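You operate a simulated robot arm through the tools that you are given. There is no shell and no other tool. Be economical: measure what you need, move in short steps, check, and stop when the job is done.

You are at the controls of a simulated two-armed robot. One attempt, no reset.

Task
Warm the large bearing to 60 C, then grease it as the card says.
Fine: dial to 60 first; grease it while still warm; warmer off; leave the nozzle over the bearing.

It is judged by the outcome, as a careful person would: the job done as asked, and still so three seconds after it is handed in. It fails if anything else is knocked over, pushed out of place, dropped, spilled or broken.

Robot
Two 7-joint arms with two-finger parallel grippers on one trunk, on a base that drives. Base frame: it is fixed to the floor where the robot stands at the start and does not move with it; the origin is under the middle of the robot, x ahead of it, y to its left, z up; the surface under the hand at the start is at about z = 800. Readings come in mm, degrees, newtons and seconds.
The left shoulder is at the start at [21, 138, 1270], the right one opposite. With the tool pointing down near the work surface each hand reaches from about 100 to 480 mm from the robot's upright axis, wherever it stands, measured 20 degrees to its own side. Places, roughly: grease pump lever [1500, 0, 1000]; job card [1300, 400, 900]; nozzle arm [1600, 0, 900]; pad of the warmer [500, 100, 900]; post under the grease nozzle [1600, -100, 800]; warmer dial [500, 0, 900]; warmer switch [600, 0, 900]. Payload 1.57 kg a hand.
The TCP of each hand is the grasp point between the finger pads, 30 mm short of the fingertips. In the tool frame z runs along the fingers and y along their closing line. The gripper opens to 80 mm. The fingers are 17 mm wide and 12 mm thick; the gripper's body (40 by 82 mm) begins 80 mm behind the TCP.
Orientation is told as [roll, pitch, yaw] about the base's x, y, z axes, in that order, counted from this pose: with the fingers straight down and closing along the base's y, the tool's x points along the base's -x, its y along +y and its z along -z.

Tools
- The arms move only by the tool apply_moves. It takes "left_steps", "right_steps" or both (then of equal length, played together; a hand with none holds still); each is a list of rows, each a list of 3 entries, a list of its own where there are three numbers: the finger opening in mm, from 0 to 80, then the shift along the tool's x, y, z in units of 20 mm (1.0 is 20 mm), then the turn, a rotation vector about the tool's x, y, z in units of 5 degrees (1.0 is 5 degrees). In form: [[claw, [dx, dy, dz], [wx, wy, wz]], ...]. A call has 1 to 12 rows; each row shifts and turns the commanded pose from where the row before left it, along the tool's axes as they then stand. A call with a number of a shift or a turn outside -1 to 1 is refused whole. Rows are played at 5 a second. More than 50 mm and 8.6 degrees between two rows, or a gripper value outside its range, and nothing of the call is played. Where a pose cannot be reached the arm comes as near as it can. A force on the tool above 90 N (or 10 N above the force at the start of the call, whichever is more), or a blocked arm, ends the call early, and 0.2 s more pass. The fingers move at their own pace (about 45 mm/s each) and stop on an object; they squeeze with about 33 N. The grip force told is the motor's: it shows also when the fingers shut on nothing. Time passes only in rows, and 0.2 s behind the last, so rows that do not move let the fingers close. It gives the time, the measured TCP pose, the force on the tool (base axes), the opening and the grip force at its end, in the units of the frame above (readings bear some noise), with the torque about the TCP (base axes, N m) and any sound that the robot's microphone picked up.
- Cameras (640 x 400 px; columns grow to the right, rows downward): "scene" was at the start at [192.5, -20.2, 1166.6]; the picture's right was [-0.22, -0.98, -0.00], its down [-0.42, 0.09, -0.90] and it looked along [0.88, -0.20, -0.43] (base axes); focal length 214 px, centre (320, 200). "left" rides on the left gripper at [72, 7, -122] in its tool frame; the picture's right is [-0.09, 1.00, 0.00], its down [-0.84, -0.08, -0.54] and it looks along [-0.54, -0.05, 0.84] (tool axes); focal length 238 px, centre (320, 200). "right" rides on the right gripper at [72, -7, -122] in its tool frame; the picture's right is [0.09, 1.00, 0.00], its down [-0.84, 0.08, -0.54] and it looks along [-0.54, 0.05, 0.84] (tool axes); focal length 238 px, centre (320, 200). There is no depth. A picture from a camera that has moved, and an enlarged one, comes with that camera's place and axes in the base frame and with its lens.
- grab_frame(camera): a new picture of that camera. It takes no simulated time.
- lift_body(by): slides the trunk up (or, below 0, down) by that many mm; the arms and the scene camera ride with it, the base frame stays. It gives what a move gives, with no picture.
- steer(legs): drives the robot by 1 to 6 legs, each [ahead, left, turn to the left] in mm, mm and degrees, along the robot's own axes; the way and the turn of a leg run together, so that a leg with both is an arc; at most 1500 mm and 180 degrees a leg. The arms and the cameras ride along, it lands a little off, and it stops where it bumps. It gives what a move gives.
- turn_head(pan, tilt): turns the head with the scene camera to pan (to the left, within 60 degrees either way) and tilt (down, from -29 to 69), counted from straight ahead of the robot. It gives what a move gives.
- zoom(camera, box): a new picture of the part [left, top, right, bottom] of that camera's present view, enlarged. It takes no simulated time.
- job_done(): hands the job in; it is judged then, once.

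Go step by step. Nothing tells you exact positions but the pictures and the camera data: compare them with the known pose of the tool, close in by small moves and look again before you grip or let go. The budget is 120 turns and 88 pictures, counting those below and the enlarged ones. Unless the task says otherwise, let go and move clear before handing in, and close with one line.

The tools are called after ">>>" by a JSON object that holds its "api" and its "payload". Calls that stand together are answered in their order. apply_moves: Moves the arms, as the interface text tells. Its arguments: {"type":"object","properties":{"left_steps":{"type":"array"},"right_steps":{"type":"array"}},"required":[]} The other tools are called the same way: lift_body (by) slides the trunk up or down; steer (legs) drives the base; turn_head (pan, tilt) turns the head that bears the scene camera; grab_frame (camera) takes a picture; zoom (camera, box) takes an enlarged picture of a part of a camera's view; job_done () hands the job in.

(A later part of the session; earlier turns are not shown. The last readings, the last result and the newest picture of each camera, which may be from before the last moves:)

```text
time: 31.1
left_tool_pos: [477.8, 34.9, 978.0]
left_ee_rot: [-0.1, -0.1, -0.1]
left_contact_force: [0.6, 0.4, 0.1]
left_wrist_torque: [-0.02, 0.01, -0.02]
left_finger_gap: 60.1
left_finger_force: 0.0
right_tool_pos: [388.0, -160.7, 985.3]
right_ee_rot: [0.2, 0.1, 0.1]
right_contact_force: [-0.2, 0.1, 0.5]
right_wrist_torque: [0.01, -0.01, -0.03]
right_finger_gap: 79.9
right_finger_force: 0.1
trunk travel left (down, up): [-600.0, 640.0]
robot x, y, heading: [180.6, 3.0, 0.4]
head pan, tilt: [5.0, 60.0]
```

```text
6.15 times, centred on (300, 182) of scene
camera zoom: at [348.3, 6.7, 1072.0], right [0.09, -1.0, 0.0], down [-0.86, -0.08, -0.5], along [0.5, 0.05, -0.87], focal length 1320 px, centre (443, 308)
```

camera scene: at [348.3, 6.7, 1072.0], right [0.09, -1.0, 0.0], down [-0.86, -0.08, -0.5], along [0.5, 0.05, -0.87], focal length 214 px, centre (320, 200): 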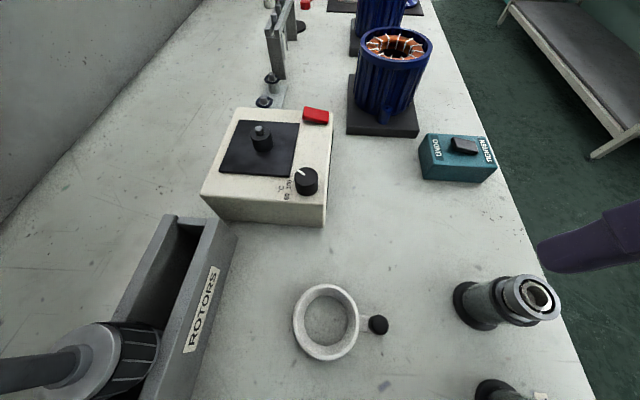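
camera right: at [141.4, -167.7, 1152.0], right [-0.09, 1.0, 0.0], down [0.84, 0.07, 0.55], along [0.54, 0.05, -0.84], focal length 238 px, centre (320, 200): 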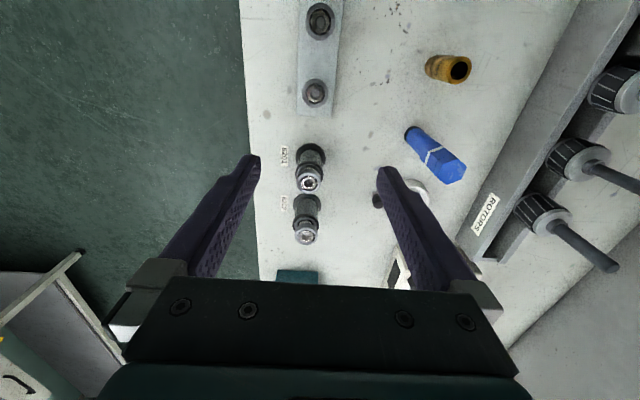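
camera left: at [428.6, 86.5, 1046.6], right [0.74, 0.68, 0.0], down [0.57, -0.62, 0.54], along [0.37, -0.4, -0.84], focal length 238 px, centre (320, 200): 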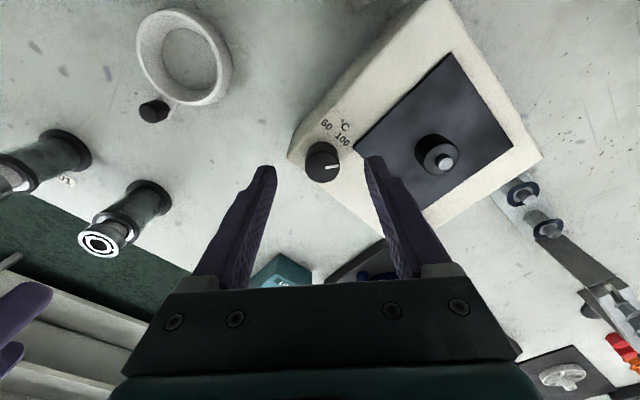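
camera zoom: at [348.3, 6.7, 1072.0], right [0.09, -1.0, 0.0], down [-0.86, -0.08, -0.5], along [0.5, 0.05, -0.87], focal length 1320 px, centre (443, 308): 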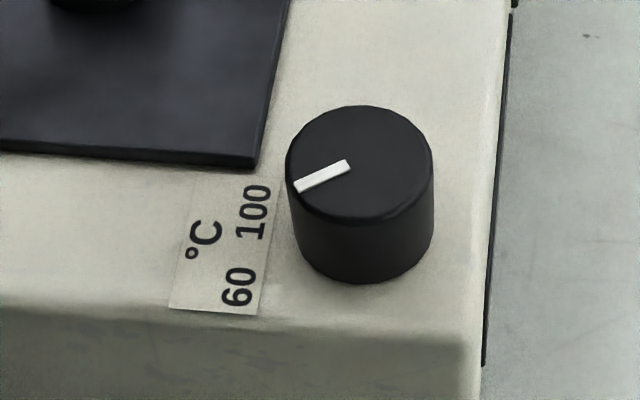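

The pointer now stands at about 34°, aligned with the 60. Next: left hand up and aside, and right hand back down on 6202.

>>> {"api": "apply_moves", "payload": {"left_steps": [[80, [0, 0.5, -1], [0, 0, 0]], [80, [0, 0.7, -1], [0, 0, 0]], [80, [0.5, 1, -1], [0, 0, 0]], [80, [0.5, 1, -1], [0, 0, 0]], [80, [0.5, 1, -1], [0, 0, 0]], [80, [0.5, 1, -1], [0, 0, 0]], [80, [0.5, 1, 0], [0, 0, 0]], [80, [0, 0, 0], [0, 0, 0]], [80, [0, 0, 0], [0, 0, 0]], [80, [0, 0, 0], [0, 0, 0]]], "right_steps": [[80, [0.25, -0.18, 0], [0, 0, 0]], [80, [0.25, -0.18, 0], [0, 0, 0]], [80, [0, 0, 0.85], [0, 0, 0]], [80, [0, 0, 0.85], [0, 0, 0]], [80, [0, 0, 0.85], [0, 0, 0]], [80, [0, 0, 0.85], [0, 0, 0]], [80, [0, 0, 0.85], [0, 0, 0]], [80, [0, 0, 0], [0, 0, 0]], [80, [0, 0, 0], [0, 0, 0]], [80, [0, 0, 0], [0, 0, 0]]]}}

>>> {"api": "zoom", "payload": {"camera": "right", "box": [230, 100, 410, 230]}}

```text
time: 32.8
left_tool_pos: [410.1, 167.0, 1066.0]
left_ee_rot: [6.5, 7.7, -0.9]
left_contact_force: [0.5, -1.2, 0.0]
left_wrist_torque: [0.01, 0.02, 0.02]
left_finger_gap: 80.2
left_finger_force: 0.1
right_tool_pos: [387.5, -161.8, 900.7]
right_ee_rot: [0.2, 0.1, 0.0]
right_contact_force: [-0.1, 0.7, -0.2]
right_wrist_torque: [0.02, 0.03, 0.02]
right_finger_gap: 79.8
right_finger_force: 0.0
right hand out of reach, approached as far as the arm can: row 1, 2
trunk travel left (down, up): [-600.0, 640.0]
robot x, y, heading: [181.3, 0.2, 0.4]
head pan, tilt: [5.0, 60.0]
stopped in row 8 (left hand): the arm was blocked; the commanded pose is now the measured one
```

```text
3.08 times, centred on (320, 165) of right
camera zoom: at [315.5, -166.6, 1023.5], right [-0.09, 1.0, 0.0], down [0.84, 0.08, 0.54], along [0.54, 0.05, -0.84], focal length 733 px, centre (320, 308)
```

zoom: 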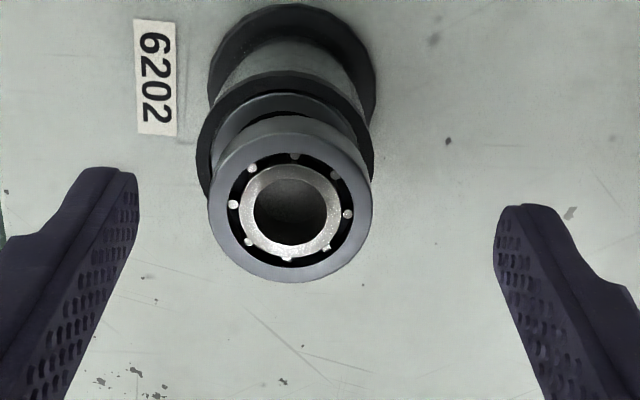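

The bearing is 5-6 mm to −y and ~8 mm behind the finger centre. I'll shift the hand there at this height.

>>> {"api": "apply_moves", "payload": {"right_steps": [[80, [0.2, -0.14, 0], [0, 0, 0]], [80, [0.25, -0.14, 0], [0, 0, 0]], [80, [0, 0, 0], [0, 0, 0]]]}}

>>> {"api": "zoom", "payload": {"camera": "right", "box": [230, 100, 410, 230]}}

```text
time: 33.6
left_tool_pos: [411.6, 167.1, 1066.5]
left_ee_rot: [6.4, 7.7, -0.9]
left_contact_force: [0.6, 1.0, 0.8]
left_wrist_torque: [0.02, 0.05, -0.01]
left_finger_gap: 80.0
left_finger_force: 0.0
right_tool_pos: [378.8, -165.6, 900.7]
right_ee_rot: [0.1, 0.1, -0.1]
right_contact_force: [-0.9, 0.0, 0.1]
right_wrist_torque: [-0.02, 0.02, 0.02]
right_finger_gap: 80.0
right_finger_force: 0.0
trunk travel left (down, up): [-600.0, 640.0]
robot x, y, heading: [179.1, 1.9, 0.3]
head pan, tilt: [5.0, 60.0]
```

```text
3.08 times, centred on (320, 165) of right
camera zoom: at [306.1, -171.5, 1023.5], right [-0.09, 1.0, 0.0], down [0.84, 0.08, 0.54], along [0.54, 0.05, -0.84], focal length 733 px, centre (320, 308)
```

zoom: 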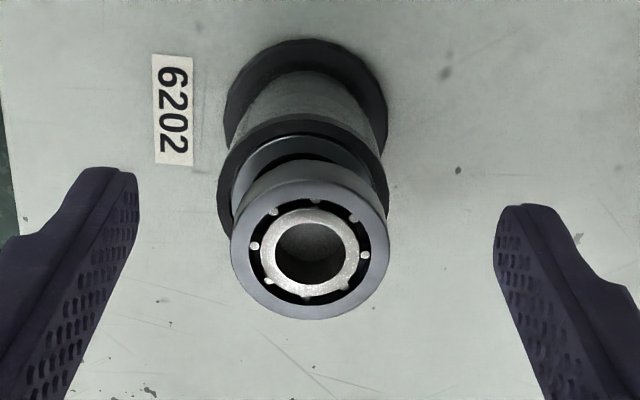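

Nearly centred; close and lift.

>>> {"api": "apply_moves", "payload": {"right_steps": [[80, [0, -0.06, 0], [0, 0, 0]], [20, [0, 0, 0], [0, 0, 0]], [20, [0, 0, 0], [0, 0, 0]], [20, [0, 0, 0], [0, 0, 0]], [20, [0, 0, 0], [0, 0, 0]], [20, [0, 0, -0.3], [0, 0, 0]], [20, [0, 0, -0.5], [0, 0, 0]], [20, [0, 0, -1], [0, 0, 0]], [20, [0, 0, -1], [0, 0, 0]], [20, [0, 0, -1], [0, 0, 0]], [20, [0, 0, -1], [0, 0, 0]]]}}

>>> {"api": "grab_frame", "payload": {"camera": "right"}}

```text
time: 36.0
left_tool_pos: [410.3, 165.6, 1066.2]
left_ee_rot: [6.4, 7.7, -0.8]
left_contact_force: [-0.3, 0.1, 0.6]
left_wrist_torque: [-0.01, 0.02, 0.05]
left_finger_gap: 80.0
left_finger_force: 0.0
right_tool_pos: [390.8, -166.4, 993.8]
right_ee_rot: [0.1, 0.1, 0.0]
right_contact_force: [0.2, 0.8, -1.2]
right_wrist_torque: [-0.02, 0.02, -0.05]
right_finger_gap: 32.2
right_finger_force: 33.1
right hand out of reach, approached as far as the arm can: row 9, 10, 11
trunk travel left (down, up): [-600.0, 640.0]
robot x, y, heading: [180.4, 2.1, 0.1]
head pan, tilt: [5.0, 60.0]
```

```text
48 pictures are left
camera right: at [318.6, -171.6, 1116.7], right [-0.09, 1.0, 0.0], down [0.84, 0.08, 0.54], along [0.54, 0.05, -0.84], focal length 238 px, centre (320, 200)
```

right: 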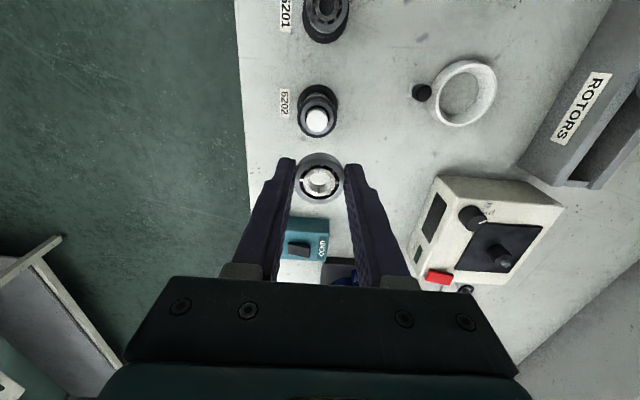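

The bearing is held (32 mm grip, roughly at TCP+[1,1], 15 mm below TCP). I'll carry it across toward the peg.

>>> {"api": "apply_moves", "payload": {"right_steps": [[20, [-0.55, 1, 0], [0, 0, 0]], [20, [-0.55, 1, 0], [0, 0, 0]], [20, [-0.55, 1, 0], [0, 0, 0]], [20, [-0.55, 1, 0], [0, 0, 0]], [20, [-0.55, 1, 0], [0, 0, 0]], [20, [-0.55, 1, 0], [0, 0, 0]], [20, [-0.55, 1, 0], [0, 0, 0]], [20, [-0.55, 1, 0], [0, 0, 0]], [20, [-0.55, 1, 0], [0, 0, 0]], [20, [-0.55, 1, 0], [0, 0, 0]], [20, [-0.55, 1, 0], [0, 0, 0]]]}}

>>> {"api": "grab_frame", "payload": {"camera": "right"}}

>>> {"api": "grab_frame", "payload": {"camera": "scene"}}

```text
time: 37.4
left_tool_pos: [410.2, 165.4, 1065.1]
left_ee_rot: [6.5, 7.7, -0.8]
left_contact_force: [0.5, 0.7, 0.0]
left_wrist_torque: [-0.01, 0.0, 0.05]
left_finger_gap: 80.1
left_finger_force: 0.1
right_tool_pos: [451.0, -56.6, 993.4]
right_ee_rot: [-1.1, 0.8, 2.6]
right_contact_force: [-13.5, -51.0, 1.7]
right_wrist_torque: [7.05, -1.73, 4.71]
right_finger_gap: 32.0
right_finger_force: 32.7
trunk travel left (down, up): [-600.0, 640.0]
robot x, y, heading: [180.6, -1.2, 0.4]
head pan, tilt: [5.0, 60.0]
stopped in row 6 (right hand): the force on the tool passed its limit at 93 N (the readings are from after the stop); the commanded pose is now the measured one
```

```text
47 pictures are left
camera right: at [380.9, -63.7, 1117.8], right [-0.14, 0.99, -0.02], down [0.84, 0.13, 0.53], along [0.53, 0.06, -0.85], focal length 238 px, centre (320, 200)
```

right: 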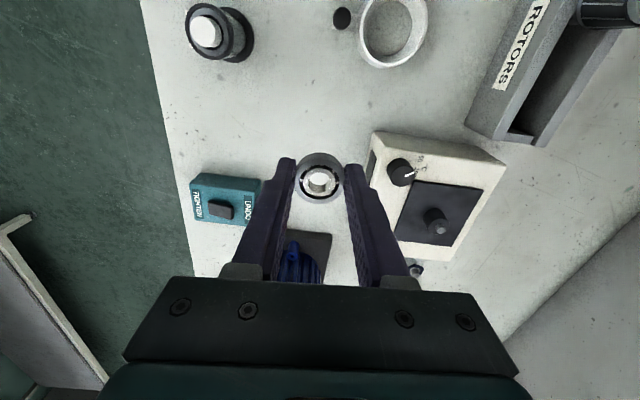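

```text
46 pictures are left
camera scene: at [347.5, 11.7, 1072.0], right [0.17, -0.99, 0.0], down [-0.85, -0.15, -0.5], along [0.49, 0.08, -0.87], focal length 214 px, centre (320, 200)
```

scene: 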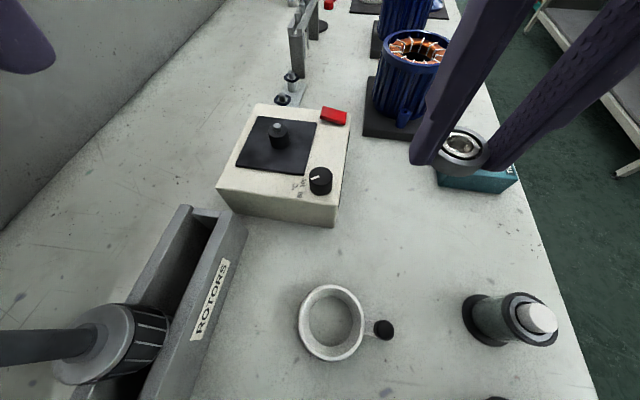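

The right arm bumped my own head post, so I must not cross the middle. I'll back off, then turn the robot about 33° left so the peg falls on the right hand's side.

>>> {"api": "apply_moves", "payload": {"right_steps": [[20, [0, -0.8, 0], [0, 0, 0]], [20, [0, -0.8, 0], [0, 0, 0]], [20, [0, 0, 0], [0, 0, 0]]]}}

>>> {"api": "steer", "payload": {"legs": [[0, 0, 33]]}}

>>> {"api": "turn_head", "payload": {"pan": -15, "tilt": 55}}

>>> {"api": "grab_frame", "payload": {"camera": "scene"}}

>>> {"api": "grab_frame", "payload": {"camera": "right"}}

```text
time: 38.2
left_tool_pos: [410.1, 166.6, 1065.6]
left_ee_rot: [6.4, 7.6, -1.0]
left_contact_force: [-0.8, -0.5, 0.6]
left_wrist_torque: [-0.01, -0.01, -0.02]
left_finger_gap: 80.0
left_finger_force: 0.1
right_tool_pos: [453.5, -87.2, 996.0]
right_ee_rot: [-0.8, 0.5, 1.8]
right_contact_force: [0.7, 0.1, 0.0]
right_wrist_torque: [0.0, 0.03, 0.0]
right_finger_gap: 32.1
right_finger_force: 32.9
trunk travel left (down, up): [-600.0, 640.0]
robot x, y, heading: [183.9, 0.0, 0.4]
head pan, tilt: [5.0, 60.0]
```

```text
time: 40.2
left_tool_pos: [283.4, 264.2, 1066.3]
left_ee_rot: [6.6, 7.6, 31.9]
left_contact_force: [0.1, -0.1, -0.1]
left_wrist_torque: [0.04, 0.0, 0.01]
left_finger_gap: 79.9
left_finger_force: 0.1
right_tool_pos: [458.2, 75.9, 996.0]
right_ee_rot: [-0.7, 0.5, 34.7]
right_contact_force: [-0.7, 0.5, -0.8]
right_wrist_torque: [-0.03, 0.0, -0.02]
right_finger_gap: 32.2
right_finger_force: 32.7
trunk travel left (down, up): [-600.0, 640.0]
robot x, y, heading: [180.3, 0.9, 33.3]
head pan, tilt: [5.0, 60.0]
```

```text
time: 41.0
left_tool_pos: [282.9, 265.0, 1065.5]
left_ee_rot: [6.5, 7.7, 32.0]
left_contact_force: [-0.1, 0.0, -0.7]
left_wrist_torque: [0.0, -0.02, 0.02]
left_finger_gap: 80.3
left_finger_force: 0.1
right_tool_pos: [457.7, 76.3, 996.0]
right_ee_rot: [-0.7, 0.6, 34.7]
right_contact_force: [0.0, 0.8, -0.9]
right_wrist_torque: [0.02, 0.01, 0.0]
right_finger_gap: 32.3
right_finger_force: 33.0
trunk travel left (down, up): [-600.0, 640.0]
robot x, y, heading: [182.2, 3.0, 33.0]
head pan, tilt: [-15.0, 55.0]
```

```text
45 pictures are left
camera scene: at [334.1, 77.2, 1078.0], right [0.31, -0.95, 0.0], down [-0.78, -0.26, -0.57], along [0.54, 0.18, -0.82], focal length 214 px, centre (320, 200)
```

scene: 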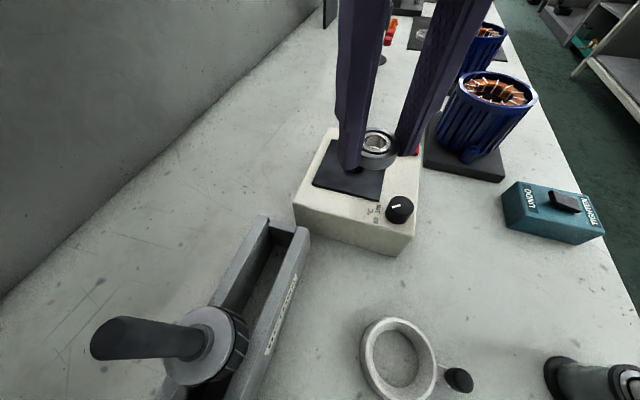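

```text
44 pictures are left
camera right: at [401.8, 32.1, 1118.8], right [-0.64, 0.77, -0.01], down [0.64, 0.55, 0.53], along [0.41, 0.34, -0.85], focal length 238 px, centre (320, 200)
```

right: 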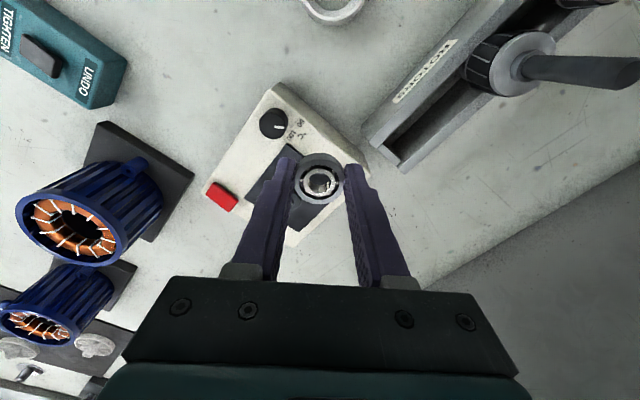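

Now the peg lies to the right hand's front. I'll move the bearing over [535,94] and come down to just above the peg tip.

>>> {"api": "apply_moves", "payload": {"right_steps": [[20, [-0.91, -0.38, 0], [-0.14, -0.12, 0]], [20, [-0.91, -0.38, 0], [0, 0, 0]], [20, [-0.91, -0.37, 0], [0, 0, 0]], [20, [-0.91, -0.37, 0], [0, 0, 0]], [20, [0, 0, 0.8], [0, 0, 0]], [20, [0, 0, 0.8], [0, 0, 0]], [20, [0, 0, 0.7], [0, 0, 0]], [20, [0, 0, 0], [0, 0, 0]]]}}

>>> {"api": "zoom", "payload": {"camera": "right", "box": [240, 110, 400, 230]}}

>>> {"api": "zoom", "payload": {"camera": "scene", "box": [290, 80, 440, 220]}}

```text
time: 42.8
left_tool_pos: [283.3, 264.8, 1065.3]
left_ee_rot: [6.4, 7.7, 31.9]
left_contact_force: [-0.2, 0.2, 0.4]
left_wrist_torque: [0.03, 0.0, -0.01]
left_finger_gap: 80.1
left_finger_force: 0.0
right_tool_pos: [533.0, 93.3, 950.1]
right_ee_rot: [0.0, 0.0, 34.8]
right_contact_force: [-0.7, -0.3, 0.2]
right_wrist_torque: [0.0, 0.02, -0.02]
right_finger_gap: 32.1
right_finger_force: 32.9
trunk travel left (down, up): [-600.0, 640.0]
robot x, y, heading: [181.9, -0.6, 33.0]
head pan, tilt: [-15.0, 55.0]
```

```text
3.33 times, centred on (320, 170) of right
camera zoom: at [478.3, 47.9, 1072.0], right [-0.64, 0.77, 0.0], down [0.64, 0.54, 0.54], along [0.42, 0.35, -0.84], focal length 794 px, centre (320, 300)
```

zoom: 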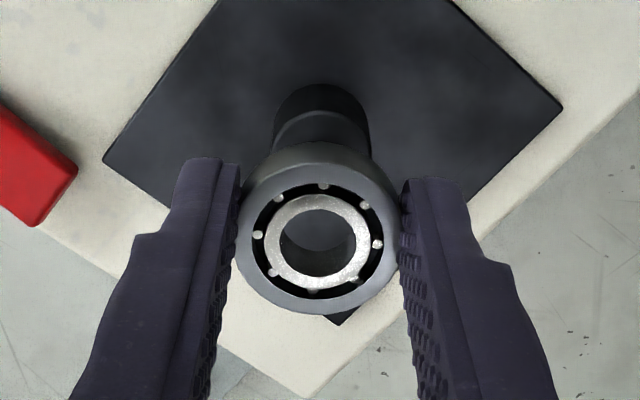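

```text
2.86 times, centred on (365, 150) of scene
camera zoom: at [334.2, 77.2, 1078.1], right [0.31, -0.95, 0.0], down [-0.78, -0.25, -0.57], along [0.55, 0.18, -0.82], focal length 613 px, centre (191, 343)
```

zoom: 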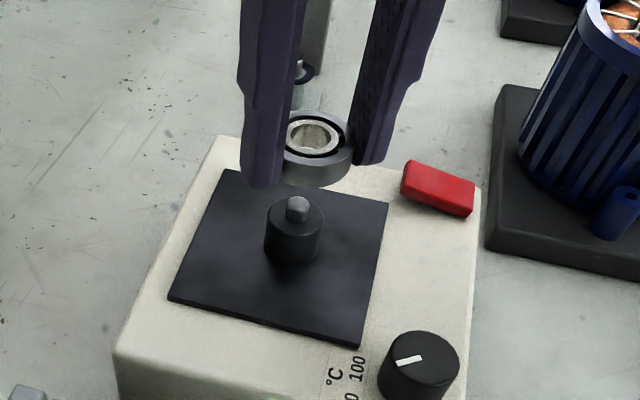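

Bearing and peg agree within 1-2 mm. I'll come down 25 mm to the tip's height and look again.

>>> {"api": "apply_moves", "payload": {"right_steps": [[20, [0, 0, 0.6], [0, 0, 0]], [20, [0, 0, 0.6], [0, 0, 0]], [20, [0, 0, 0.15], [0, 0, 0]], [20, [0, 0, 0], [0, 0, 0]]]}}

>>> {"api": "zoom", "payload": {"camera": "scene", "box": [320, 90, 410, 190]}}

>>> {"api": "zoom", "payload": {"camera": "right", "box": [260, 110, 380, 210]}}

```text
time: 43.8
left_tool_pos: [283.9, 263.8, 1065.2]
left_ee_rot: [6.5, 7.8, 32.0]
left_contact_force: [-0.3, 0.8, 0.5]
left_wrist_torque: [0.02, 0.01, -0.01]
left_finger_gap: 79.9
left_finger_force: 0.0
right_tool_pos: [535.8, 93.7, 922.4]
right_ee_rot: [0.0, 0.1, 34.7]
right_contact_force: [0.4, 0.6, -0.6]
right_wrist_torque: [0.0, 0.0, -0.01]
right_finger_gap: 31.8
right_finger_force: 32.6
trunk travel left (down, up): [-600.0, 640.0]
robot x, y, heading: [183.8, 0.7, 33.1]
head pan, tilt: [-15.0, 55.0]
```

```text
4.00 times, centred on (365, 140) of scene
camera zoom: at [334.2, 77.2, 1078.1], right [0.31, -0.95, 0.0], down [-0.78, -0.25, -0.57], along [0.55, 0.18, -0.82], focal length 858 px, centre (140, 440)
```

zoom: 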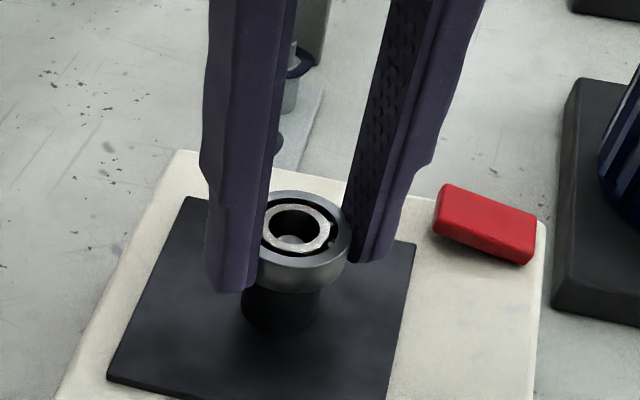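

```text
4.00 times, centred on (320, 160) of right
camera zoom: at [478.7, 47.5, 1044.9], right [-0.64, 0.77, 0.0], down [0.64, 0.54, 0.54], along [0.42, 0.35, -0.84], focal length 953 px, centre (320, 360)
```

zoom: 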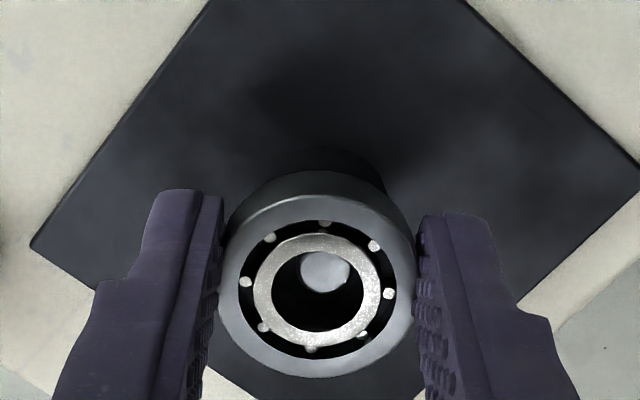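

The peg tip shows centred through the bore. Lowering further in small steps until contact.

>>> {"api": "apply_moves", "payload": {"right_steps": [[20, [0, 0.03, 0.2], [0, 0, 0]], [20, [0, 0.02, 0.2], [0, 0, 0]], [20, [0, 0, 0.15], [0, 0, 0]], [20, [0, 0, 0], [0, 0, 0]]]}}

>>> {"api": "zoom", "payload": {"camera": "scene", "box": [320, 90, 410, 190]}}

```text
time: 44.8
left_tool_pos: [284.8, 265.1, 1066.7]
left_ee_rot: [6.4, 7.6, 32.0]
left_contact_force: [0.3, -0.1, -0.9]
left_wrist_torque: [-0.01, -0.03, 0.01]
left_finger_gap: 80.2
left_finger_force: 0.1
right_tool_pos: [536.1, 94.0, 912.3]
right_ee_rot: [0.0, -0.3, 34.7]
right_contact_force: [-0.3, -1.6, 22.4]
right_wrist_torque: [0.06, -0.1, 0.02]
right_finger_gap: 32.1
right_finger_force: 33.2
trunk travel left (down, up): [-600.0, 640.0]
robot x, y, heading: [181.3, 0.8, 33.1]
head pan, tilt: [-15.0, 55.0]
```

```text
4.00 times, centred on (365, 140) of scene
camera zoom: at [335.6, 77.4, 1078.4], right [0.31, -0.95, 0.0], down [-0.78, -0.25, -0.57], along [0.55, 0.18, -0.82], focal length 858 px, centre (140, 440)
```

zoom: 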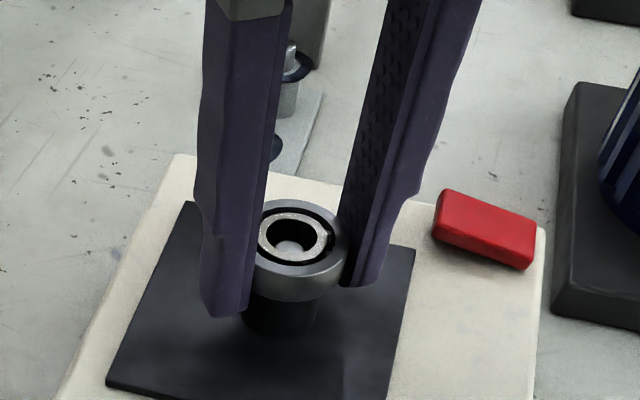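

Contact at 22 N: it appears seated on the shoulder. I'll release, rise, and verify.

>>> {"api": "apply_moves", "payload": {"right_steps": [[20, [0, 0, -0.05], [0, 0, 0]], [50, [0, 0, 0], [0, 0, 0]], [60, [0, 0, 0], [0, 0, 0]], [60, [0, 0, 0], [0, 0, 0]], [60, [0, 0, -1], [0, 0, 0]], [60, [0, 0, -1], [0, 0, 0]], [60, [0, 0, -1], [0, 0, 0]]]}}

>>> {"api": "grab_frame", "payload": {"camera": "right"}}

>>> {"api": "zoom", "payload": {"camera": "scene", "box": [320, 90, 440, 210]}}

```text
time: 46.4
left_tool_pos: [283.4, 264.1, 1066.8]
left_ee_rot: [6.5, 7.7, 31.9]
left_contact_force: [0.3, 0.1, 0.1]
left_wrist_torque: [0.0, 0.01, 0.01]
left_finger_gap: 80.1
left_finger_force: 0.1
right_tool_pos: [532.6, 92.0, 972.8]
right_ee_rot: [0.0, 0.0, 34.7]
right_contact_force: [-0.3, -0.1, -0.4]
right_wrist_torque: [-0.02, 0.03, 0.02]
right_finger_gap: 59.8
right_finger_force: 0.1
trunk travel left (down, up): [-600.0, 640.0]
robot x, y, heading: [184.8, -0.3, 33.4]
head pan, tilt: [-15.0, 55.0]
```

```text
38 pictures are left
camera right: at [478.2, 46.7, 1094.5], right [-0.64, 0.77, 0.0], down [0.64, 0.54, 0.54], along [0.42, 0.35, -0.84], focal length 238 px, centre (320, 200)
```

right: 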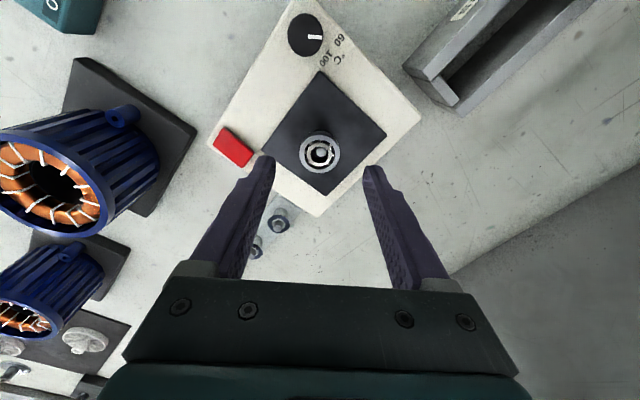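

```text
3.33 times, centred on (380, 150) of scene
camera zoom: at [334.3, 77.2, 1078.1], right [0.31, -0.95, 0.0], down [-0.78, -0.25, -0.57], along [0.55, 0.18, -0.82], focal length 715 px, centre (120, 367)
```

zoom: 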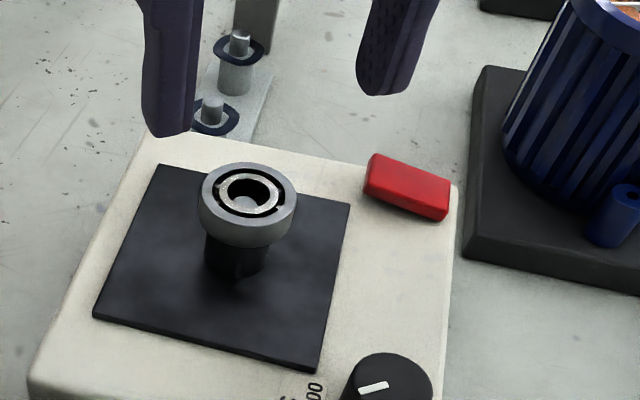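

The bearing is seated on the peg with the tip in its bore. The red rocker at about [589,36,882] is tilted down at its −y end, so I'll press its +y end with closed fingers.

>>> {"api": "apply_moves", "payload": {"right_steps": [[0, [-0.285, -0.81, 0], [0, 0, 0]], [0, [-0.285, -0.81, 0], [0, 0, 0]], [0, [-0.285, -0.81, 0], [0, 0, 0]], [0, [-0.285, -0.81, 0], [0, 0, 0]], [0, [0, 0, 0.9], [0, 0, 0]], [0, [0, 0, 0.9], [0, 0, 0]], [0, [0, 0, 0.6], [0, 0, 0]], [0, [0, 0, 0], [0, 0, 0]]]}}

>>> {"api": "zoom", "payload": {"camera": "scene", "box": [330, 80, 450, 180]}}

```text
time: 48.2
left_tool_pos: [284.1, 263.5, 1065.6]
left_ee_rot: [6.5, 7.7, 31.8]
left_contact_force: [0.6, 0.5, 0.2]
left_wrist_torque: [0.01, 0.0, -0.01]
left_finger_gap: 79.6
left_finger_force: 0.1
right_tool_pos: [589.9, 52.4, 923.4]
right_ee_rot: [0.0, 0.0, 34.7]
right_contact_force: [0.3, -0.3, 0.6]
right_wrist_torque: [0.03, -0.01, -0.01]
right_finger_gap: 0.0
right_finger_force: 21.6
trunk travel left (down, up): [-600.0, 640.0]
robot x, y, heading: [181.5, 1.3, 33.2]
head pan, tilt: [-15.0, 55.0]
```

```text
4.00 times, centred on (390, 130) of scene
camera zoom: at [334.2, 77.2, 1078.1], right [0.31, -0.95, 0.0], down [-0.78, -0.25, -0.57], along [0.55, 0.18, -0.82], focal length 858 px, centre (40, 480)
```

zoom: 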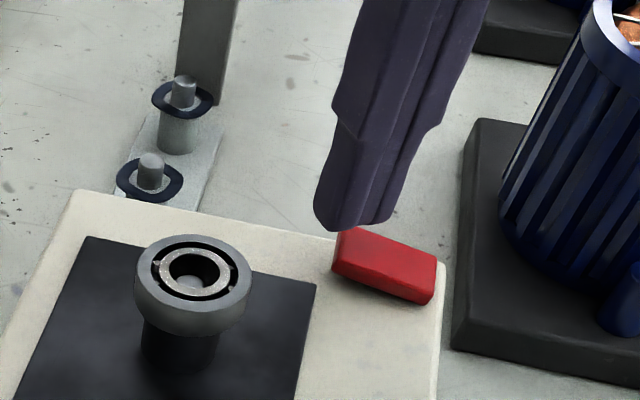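

The closed tip is above the rocker's raised +y end. Pressing down in small steps.

>>> {"api": "apply_moves", "payload": {"right_steps": [[0, [0, 0, 0.25], [0, 0, 0]], [0, [0, 0, 0.2], [0, 0, 0]], [0, [0, 0, 0.1], [0, 0, 0]], [0, [0, 0, 0], [0, 0, 0]]]}}

>>> {"api": "zoom", "payload": {"camera": "scene", "box": [330, 80, 450, 180]}}

```text
time: 49.2
left_tool_pos: [285.1, 264.9, 1066.1]
left_ee_rot: [6.5, 7.8, 31.9]
left_contact_force: [-0.4, -0.6, 0.7]
left_wrist_torque: [-0.01, 0.01, 0.02]
left_finger_gap: 79.9
left_finger_force: 0.0
right_tool_pos: [589.1, 54.0, 914.1]
right_ee_rot: [0.0, 0.0, 34.7]
right_contact_force: [-0.3, -0.3, 0.4]
right_wrist_torque: [-0.01, -0.02, -0.02]
right_finger_gap: 0.0
right_finger_force: 21.2
trunk travel left (down, up): [-600.0, 640.0]
robot x, y, heading: [175.4, 2.0, 33.1]
head pan, tilt: [-15.0, 55.0]
```

```text
4.00 times, centred on (390, 130) of scene
camera zoom: at [334.2, 77.2, 1078.1], right [0.31, -0.95, 0.0], down [-0.78, -0.25, -0.57], along [0.55, 0.18, -0.82], focal length 858 px, centre (40, 480)
```

zoom: 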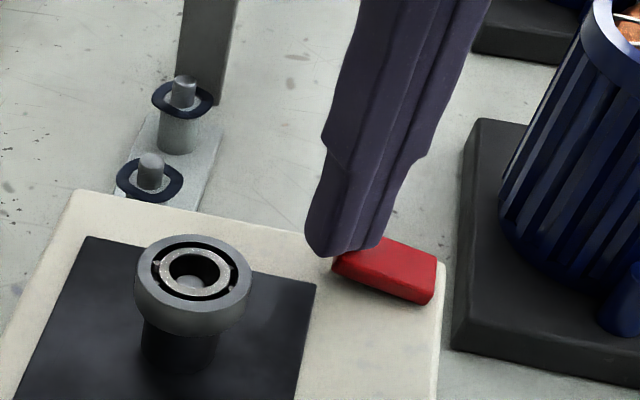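

Not yet touching; I'll shift 5 mm toward the pivot and continue pressing.

>>> {"api": "apply_moves", "payload": {"right_steps": [[0, [0.14, -0.2, 0], [0, 0, 0]], [0, [0, 0, 0.12], [0, 0, 0]], [0, [0, 0, 0.12], [0, 0, 0]], [0, [0, 0, 0.12], [0, 0, 0]], [0, [0, 0, 0], [0, 0, 0]]]}}

>>> {"api": "zoom", "payload": {"camera": "scene", "box": [330, 80, 450, 180]}}

```text
time: 50.4
left_tool_pos: [282.8, 265.1, 1066.7]
left_ee_rot: [6.5, 7.6, 31.9]
left_contact_force: [0.0, 0.5, -0.1]
left_wrist_torque: [-0.03, -0.02, -0.01]
left_finger_gap: 79.8
left_finger_force: 0.1
right_tool_pos: [590.2, 50.4, 906.9]
right_ee_rot: [0.2, -0.2, 34.8]
right_contact_force: [-12.9, 1.2, 38.3]
right_wrist_torque: [-0.41, 0.38, -0.17]
right_finger_gap: 0.1
right_finger_force: 21.3
trunk travel left (down, up): [-600.0, 640.0]
robot x, y, heading: [181.0, 1.9, 33.4]
head pan, tilt: [-15.0, 55.0]
```

```text
4.00 times, centred on (390, 130) of scene
camera zoom: at [334.4, 77.6, 1078.8], right [0.31, -0.95, 0.0], down [-0.78, -0.25, -0.57], along [0.55, 0.18, -0.82], focal length 858 px, centre (40, 480)
```

zoom: 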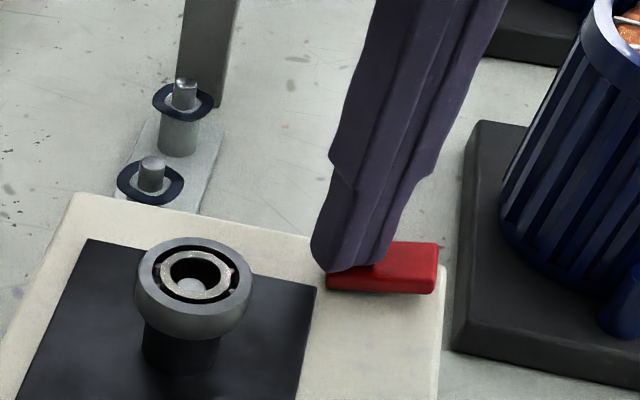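

The rocker has flipped. I'll lift off and look for a sign of heating.

>>> {"api": "apply_moves", "payload": {"right_steps": [[0, [0, 0, -0.5], [0, 0, 0]], [0, [0, 0, -1], [0, 0, 0]], [0, [0, 0, -1], [0, 0, 0]], [60, [0, -1, -0.5], [0, 0, 0]], [60, [0.5, -1, 0], [0, 0, 0]], [60, [0.5, -1, 0], [0, 0, 0]]]}}

>>> {"api": "grab_frame", "payload": {"camera": "right"}}

>>> {"api": "zoom", "payload": {"camera": "scene", "box": [290, 90, 450, 260]}}

```text
time: 51.8
left_tool_pos: [283.1, 264.3, 1066.6]
left_ee_rot: [6.5, 7.6, 31.9]
left_contact_force: [1.0, -0.3, -0.1]
left_wrist_torque: [-0.02, 0.01, -0.01]
left_finger_gap: 80.2
left_finger_force: 0.1
right_tool_pos: [606.1, -12.5, 966.1]
right_ee_rot: [0.0, -0.1, 34.7]
right_contact_force: [0.3, 0.2, 0.1]
right_wrist_torque: [0.01, -0.04, 0.0]
right_finger_gap: 60.2
right_finger_force: 0.0
trunk travel left (down, up): [-600.0, 640.0]
robot x, y, heading: [179.7, 1.3, 33.1]
head pan, tilt: [-15.0, 55.0]
```

```text
33 pictures are left
camera right: at [550.5, -58.4, 1088.3], right [-0.64, 0.77, 0.0], down [0.64, 0.54, 0.54], along [0.42, 0.35, -0.84], focal length 238 px, centre (320, 200)
```

right: 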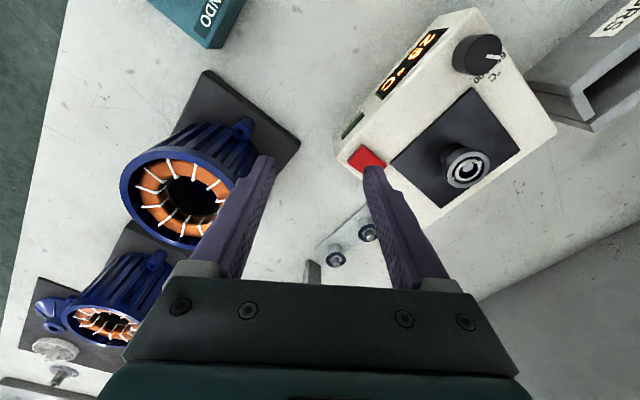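

```text
2.35 times, centred on (370, 175) of scene
camera zoom: at [334.2, 77.0, 1078.1], right [0.31, -0.95, 0.0], down [-0.78, -0.25, -0.57], along [0.55, 0.18, -0.82], focal length 505 px, centre (202, 259)
```

zoom: 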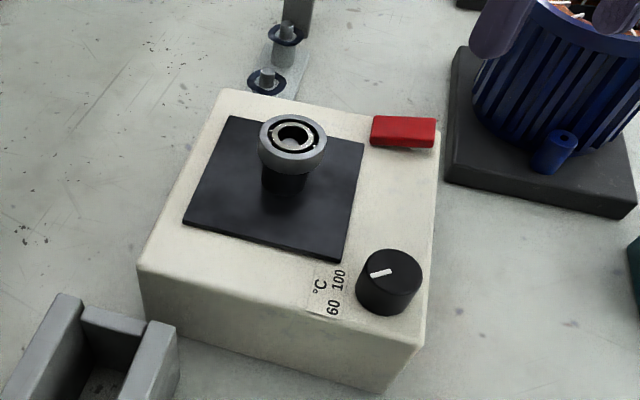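

The side display is live, reading about 23 °C. I'll wait and watch the rate.

>>> {"api": "apply_moves", "payload": {"right_steps": [[60, [0, 0, 0], [0, 0, 0]], [60, [0, 0, 0], [0, 0, 0]], [60, [0, 0, 0], [0, 0, 0]], [60, [0, 0, 0], [0, 0, 0]], [60, [0, 0, 0], [0, 0, 0]], [60, [0, 0, 0], [0, 0, 0]], [60, [0, 0, 0], [0, 0, 0]], [60, [0, 0, 0], [0, 0, 0]], [60, [0, 0, 0], [0, 0, 0]], [60, [0, 0, 0], [0, 0, 0]], [60, [0, 0, 0], [0, 0, 0]], [60, [0, 0, 0], [0, 0, 0]]]}}

>>> {"api": "zoom", "payload": {"camera": "right", "box": [330, 10, 460, 150]}}

```text
time: 54.4
left_tool_pos: [283.0, 264.1, 1066.3]
left_ee_rot: [6.5, 7.7, 32.0]
left_contact_force: [0.3, 0.3, -0.8]
left_wrist_torque: [-0.01, 0.02, 0.01]
left_finger_gap: 79.7
left_finger_force: 0.1
right_tool_pos: [605.2, -12.4, 964.7]
right_ee_rot: [0.0, 0.1, 34.7]
right_contact_force: [-0.8, -0.8, -0.6]
right_wrist_torque: [0.02, 0.0, 0.01]
right_finger_gap: 60.0
right_finger_force: 0.1
trunk travel left (down, up): [-600.0, 640.0]
robot x, y, heading: [177.6, 3.1, 32.8]
head pan, tilt: [-15.0, 55.0]
```

```text
2.86 times, centred on (395, 80) of right
camera zoom: at [550.4, -58.0, 1088.1], right [-0.64, 0.77, 0.0], down [0.64, 0.54, 0.54], along [0.42, 0.35, -0.84], focal length 681 px, centre (106, 543)
```

zoom: 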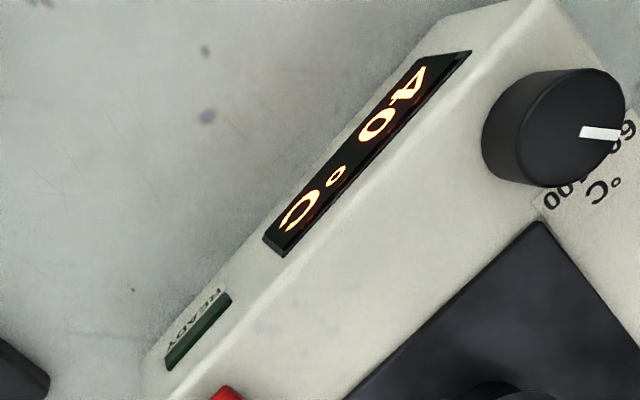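

40 °C, and there is a READY lamp. Waiting more.

>>> {"api": "apply_moves", "payload": {"right_steps": [[60, [0, 0, 0], [0, 0, 0]], [60, [0, 0, 0], [0, 0, 0]], [60, [0, 0, 0], [0, 0, 0]], [60, [0, 0, 0], [0, 0, 0]], [60, [0, 0, 0], [0, 0, 0]], [60, [0, 0, 0], [0, 0, 0]], [60, [0, 0, 0], [0, 0, 0]], [60, [0, 0, 0], [0, 0, 0]], [60, [0, 0, 0], [0, 0, 0]], [60, [0, 0, 0], [0, 0, 0]], [60, [0, 0, 0], [0, 0, 0]], [60, [0, 0, 0], [0, 0, 0]]]}}

>>> {"api": "apply_moves", "payload": {"right_steps": [[60, [0, 0, 0], [0, 0, 0]], [60, [0, 0, 0], [0, 0, 0]], [60, [0, 0, 0], [0, 0, 0]], [60, [0, 0, 0], [0, 0, 0]], [60, [0, 0, 0], [0, 0, 0]], [60, [0, 0, 0], [0, 0, 0]], [60, [0, 0, 0], [0, 0, 0]], [60, [0, 0, 0], [0, 0, 0]], [60, [0, 0, 0], [0, 0, 0]]]}}

>>> {"api": "zoom", "payload": {"camera": "right", "box": [330, 10, 460, 150]}}

```text
time: 57.0
left_tool_pos: [282.9, 264.4, 1065.2]
left_ee_rot: [6.5, 7.7, 31.8]
left_contact_force: [0.9, -0.2, 0.7]
left_wrist_torque: [-0.02, -0.01, 0.03]
left_finger_gap: 80.0
left_finger_force: 0.0
right_tool_pos: [606.3, -13.3, 965.9]
right_ee_rot: [0.1, 0.0, 34.8]
right_contact_force: [0.2, 1.0, -0.4]
right_wrist_torque: [-0.03, 0.0, 0.0]
right_finger_gap: 59.9
right_finger_force: 0.0
trunk travel left (down, up): [-600.0, 640.0]
robot x, y, heading: [180.1, -0.8, 33.1]
head pan, tilt: [-15.0, 55.0]
```

```text
time: 59.0
left_tool_pos: [283.0, 264.0, 1066.5]
left_ee_rot: [6.5, 7.8, 31.8]
left_contact_force: [0.8, -1.2, 1.1]
left_wrist_torque: [-0.03, 0.02, 0.0]
left_finger_gap: 79.9
left_finger_force: 0.1
right_tool_pos: [606.6, -13.0, 964.1]
right_ee_rot: [0.0, 0.0, 34.6]
right_contact_force: [-0.3, 0.5, -0.6]
right_wrist_torque: [-0.01, -0.02, 0.02]
right_finger_gap: 59.9
right_finger_force: 0.0
trunk travel left (down, up): [-600.0, 640.0]
robot x, y, heading: [183.8, 1.2, 33.0]
head pan, tilt: [-15.0, 55.0]
```

```text
2.86 times, centred on (395, 80) of right
camera zoom: at [550.4, -58.0, 1088.1], right [-0.64, 0.77, 0.0], down [0.64, 0.54, 0.54], along [0.42, 0.35, -0.84], focal length 681 px, centre (106, 543)
```

zoom: 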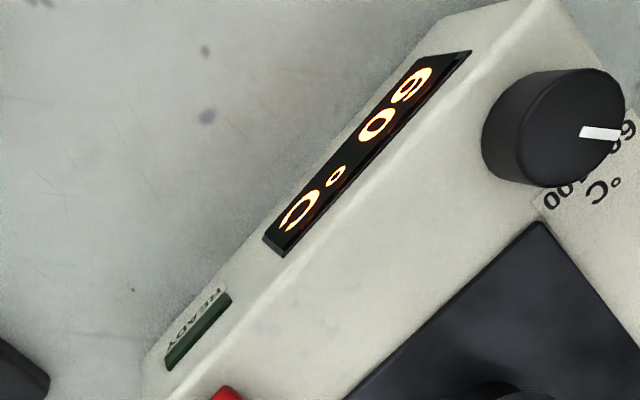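

It shows 60 °C but READY is not lit yet; a few more seconds to see whether it holds.

>>> {"api": "apply_moves", "payload": {"right_steps": [[60, [0, 0, 0], [0, 0, 0]], [60, [0, 0, 0], [0, 0, 0]], [60, [0, 0, 0], [0, 0, 0]], [60, [0, 0, 0], [0, 0, 0]], [60, [0, 0, 0], [0, 0, 0]], [60, [0, 0, 0], [0, 0, 0]], [60, [0, 0, 0], [0, 0, 0]], [60, [0, 0, 0], [0, 0, 0]]]}}

>>> {"api": "zoom", "payload": {"camera": "right", "box": [330, 10, 460, 150]}}

```text
time: 60.8
left_tool_pos: [284.3, 263.0, 1067.9]
left_ee_rot: [6.5, 7.8, 31.9]
left_contact_force: [-0.3, -0.3, -0.2]
left_wrist_torque: [-0.02, -0.02, -0.01]
left_finger_gap: 80.0
left_finger_force: 0.1
right_tool_pos: [606.1, -12.2, 965.6]
right_ee_rot: [0.0, -0.1, 34.7]
right_contact_force: [0.0, 0.3, -1.1]
right_wrist_torque: [0.04, 0.01, 0.01]
right_finger_gap: 60.2
right_finger_force: 0.0
trunk travel left (down, up): [-600.0, 640.0]
robot x, y, heading: [179.5, 0.2, 33.0]
head pan, tilt: [-15.0, 55.0]
```

```text
2.86 times, centred on (395, 80) of right
camera zoom: at [550.4, -58.0, 1088.1], right [-0.64, 0.77, 0.0], down [0.64, 0.54, 0.54], along [0.42, 0.35, -0.84], focal length 681 px, centre (106, 543)
```

zoom: 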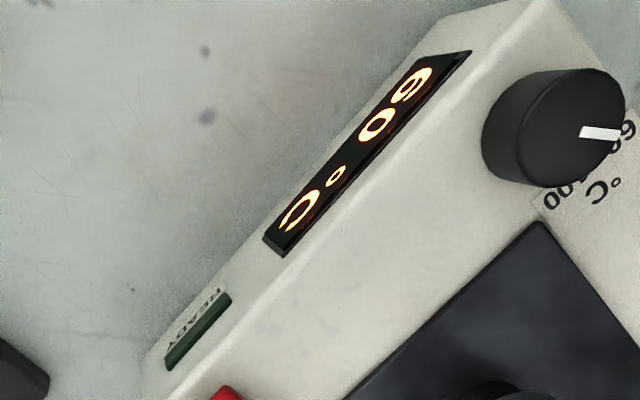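

The pad holds at 60 °C; READY likely means the bearing itself has soaked. Waiting further.

>>> {"api": "apply_moves", "payload": {"right_steps": [[60, [0, 0, 0], [0, 0, 0]], [60, [0, 0, 0], [0, 0, 0]], [60, [0, 0, 0], [0, 0, 0]], [60, [0, 0, 0], [0, 0, 0]], [60, [0, 0, 0], [0, 0, 0]], [60, [0, 0, 0], [0, 0, 0]], [60, [0, 0, 0], [0, 0, 0]], [60, [0, 0, 0], [0, 0, 0]], [60, [0, 0, 0], [0, 0, 0]], [60, [0, 0, 0], [0, 0, 0]], [60, [0, 0, 0], [0, 0, 0]], [60, [0, 0, 0], [0, 0, 0]]]}}

>>> {"api": "apply_moves", "payload": {"right_steps": [[60, [0, 0, 0], [0, 0, 0]], [60, [0, 0, 0], [0, 0, 0]], [60, [0, 0, 0], [0, 0, 0]], [60, [0, 0, 0], [0, 0, 0]], [60, [0, 0, 0], [0, 0, 0]], [60, [0, 0, 0], [0, 0, 0]], [60, [0, 0, 0], [0, 0, 0]], [60, [0, 0, 0], [0, 0, 0]], [60, [0, 0, 0], [0, 0, 0]], [60, [0, 0, 0], [0, 0, 0]], [60, [0, 0, 0], [0, 0, 0]], [60, [0, 0, 0], [0, 0, 0]]]}}

>>> {"api": "grab_frame", "payload": {"camera": "right"}}

```text
time: 63.4
left_tool_pos: [284.3, 264.5, 1066.4]
left_ee_rot: [6.6, 7.7, 31.9]
left_contact_force: [0.1, -0.7, 0.1]
left_wrist_torque: [0.02, 0.01, -0.02]
left_finger_gap: 80.2
left_finger_force: 0.1
right_tool_pos: [605.6, -12.5, 965.4]
right_ee_rot: [0.1, 0.0, 34.6]
right_contact_force: [-0.7, -0.3, -0.4]
right_wrist_torque: [0.0, -0.04, -0.03]
right_finger_gap: 60.3
right_finger_force: 0.0
trunk travel left (down, up): [-600.0, 640.0]
robot x, y, heading: [180.0, 1.2, 32.9]
head pan, tilt: [-15.0, 55.0]
```

```text
time: 66.0
left_tool_pos: [283.9, 264.9, 1066.7]
left_ee_rot: [6.5, 7.8, 31.9]
left_contact_force: [-0.1, -0.3, 0.0]
left_wrist_torque: [0.01, 0.0, -0.01]
left_finger_gap: 79.6
left_finger_force: 0.0
right_tool_pos: [606.6, -12.5, 966.7]
right_ee_rot: [0.0, -0.1, 34.6]
right_contact_force: [0.3, 0.5, -0.5]
right_wrist_torque: [0.01, -0.03, -0.01]
right_finger_gap: 60.0
right_finger_force: 0.0
trunk travel left (down, up): [-600.0, 640.0]
robot x, y, heading: [177.2, -1.1, 33.2]
head pan, tilt: [-15.0, 55.0]
```

```text
28 pictures are left
camera right: at [550.4, -58.0, 1088.1], right [-0.64, 0.77, 0.0], down [0.64, 0.54, 0.54], along [0.42, 0.35, -0.84], focal length 238 px, centre (320, 200)
```

right: 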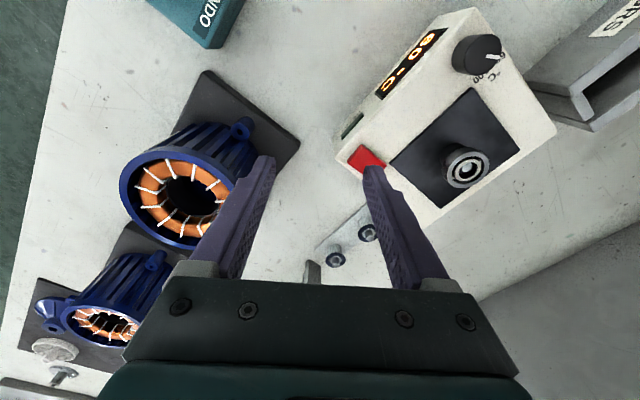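

Lamp still dark; I'll soak about 10 s longer before looking again.

>>> {"api": "apply_moves", "payload": {"right_steps": [[60, [0, 0, 0], [0, 0, 0]], [60, [0, 0, 0], [0, 0, 0]], [60, [0, 0, 0], [0, 0, 0]], [60, [0, 0, 0], [0, 0, 0]], [60, [0, 0, 0], [0, 0, 0]], [60, [0, 0, 0], [0, 0, 0]], [60, [0, 0, 0], [0, 0, 0]], [60, [0, 0, 0], [0, 0, 0]], [60, [0, 0, 0], [0, 0, 0]], [60, [0, 0, 0], [0, 0, 0]], [60, [0, 0, 0], [0, 0, 0]], [60, [0, 0, 0], [0, 0, 0]]]}}

>>> {"api": "apply_moves", "payload": {"right_steps": [[60, [0, 0, 0], [0, 0, 0]], [60, [0, 0, 0], [0, 0, 0]], [60, [0, 0, 0], [0, 0, 0]], [60, [0, 0, 0], [0, 0, 0]], [60, [0, 0, 0], [0, 0, 0]], [60, [0, 0, 0], [0, 0, 0]], [60, [0, 0, 0], [0, 0, 0]], [60, [0, 0, 0], [0, 0, 0]], [60, [0, 0, 0], [0, 0, 0]], [60, [0, 0, 0], [0, 0, 0]], [60, [0, 0, 0], [0, 0, 0]], [60, [0, 0, 0], [0, 0, 0]]]}}

>>> {"api": "apply_moves", "payload": {"right_steps": [[60, [0, 0, 0], [0, 0, 0]], [60, [0, 0, 0], [0, 0, 0]], [60, [0, 0, 0], [0, 0, 0]], [60, [0, 0, 0], [0, 0, 0]], [60, [0, 0, 0], [0, 0, 0]], [60, [0, 0, 0], [0, 0, 0]], [60, [0, 0, 0], [0, 0, 0]], [60, [0, 0, 0], [0, 0, 0]], [60, [0, 0, 0], [0, 0, 0]], [60, [0, 0, 0], [0, 0, 0]], [60, [0, 0, 0], [0, 0, 0]], [60, [0, 0, 0], [0, 0, 0]]]}}

>>> {"api": "apply_moves", "payload": {"right_steps": [[60, [0, 0, 0], [0, 0, 0]], [60, [0, 0, 0], [0, 0, 0]], [60, [0, 0, 0], [0, 0, 0]], [60, [0, 0, 0], [0, 0, 0]], [60, [0, 0, 0], [0, 0, 0]], [60, [0, 0, 0], [0, 0, 0]], [60, [0, 0, 0], [0, 0, 0]], [60, [0, 0, 0], [0, 0, 0]], [60, [0, 0, 0], [0, 0, 0]], [60, [0, 0, 0], [0, 0, 0]], [60, [0, 0, 0], [0, 0, 0]], [60, [0, 0, 0], [0, 0, 0]]]}}

>>> {"api": "zoom", "payload": {"camera": "right", "box": [330, 10, 460, 150]}}

```text
time: 68.6
left_tool_pos: [283.6, 265.1, 1066.4]
left_ee_rot: [6.4, 7.6, 31.9]
left_contact_force: [-0.7, -0.5, 0.7]
left_wrist_torque: [-0.03, 0.01, 0.01]
left_finger_gap: 80.1
left_finger_force: 0.1
right_tool_pos: [606.0, -12.3, 965.7]
right_ee_rot: [0.1, -0.1, 34.7]
right_contact_force: [-0.1, -0.5, 0.1]
right_wrist_torque: [-0.03, 0.02, -0.02]
right_finger_gap: 60.1
right_finger_force: 0.1
trunk travel left (down, up): [-600.0, 640.0]
robot x, y, heading: [183.6, 0.2, 33.0]
head pan, tilt: [-15.0, 55.0]
```

```text
time: 71.2
left_tool_pos: [283.9, 264.3, 1066.5]
left_ee_rot: [6.6, 7.7, 31.8]
left_contact_force: [0.5, -0.2, -0.1]
left_wrist_torque: [0.0, -0.01, 0.0]
left_finger_gap: 79.8
left_finger_force: 0.1
right_tool_pos: [606.6, -12.8, 964.5]
right_ee_rot: [0.0, 0.0, 34.7]
right_contact_force: [0.8, 0.2, -0.2]
right_wrist_torque: [0.01, 0.02, 0.01]
right_finger_gap: 60.2
right_finger_force: 0.0
trunk travel left (down, up): [-600.0, 640.0]
robot x, y, heading: [181.2, 1.9, 33.1]
head pan, tilt: [-15.0, 55.0]
```

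```text
time: 73.8
left_tool_pos: [283.7, 265.4, 1066.2]
left_ee_rot: [6.5, 7.7, 31.9]
left_contact_force: [-0.9, 0.2, 0.7]
left_wrist_torque: [-0.01, 0.0, 0.01]
left_finger_gap: 80.1
left_finger_force: 0.0
right_tool_pos: [605.5, -12.3, 965.5]
right_ee_rot: [0.1, 0.0, 34.7]
right_contact_force: [0.8, -0.5, -0.4]
right_wrist_torque: [0.0, 0.0, 0.01]
right_finger_gap: 60.1
right_finger_force: 0.2
trunk travel left (down, up): [-600.0, 640.0]
robot x, y, heading: [179.2, 0.5, 33.2]
head pan, tilt: [-15.0, 55.0]
```

```text
time: 76.4
left_tool_pos: [283.3, 264.6, 1066.7]
left_ee_rot: [6.4, 7.7, 31.9]
left_contact_force: [0.0, -0.4, -0.3]
left_wrist_torque: [-0.01, -0.02, -0.02]
left_finger_gap: 80.1
left_finger_force: 0.2
right_tool_pos: [605.5, -12.4, 965.4]
right_ee_rot: [0.0, 0.0, 34.7]
right_contact_force: [0.3, -0.2, 0.0]
right_wrist_torque: [0.0, -0.01, 0.01]
right_finger_gap: 59.9
right_finger_force: 0.0
trunk travel left (down, up): [-600.0, 640.0]
robot x, y, heading: [179.9, -0.2, 33.1]
head pan, tilt: [-15.0, 55.0]
```

```text
2.86 times, centred on (395, 80) of right
camera zoom: at [550.4, -58.0, 1088.1], right [-0.64, 0.77, 0.0], down [0.64, 0.54, 0.54], along [0.42, 0.35, -0.84], focal length 681 px, centre (106, 543)
```

zoom: 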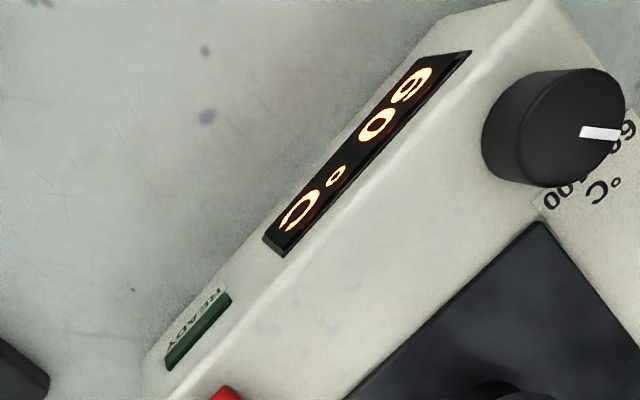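

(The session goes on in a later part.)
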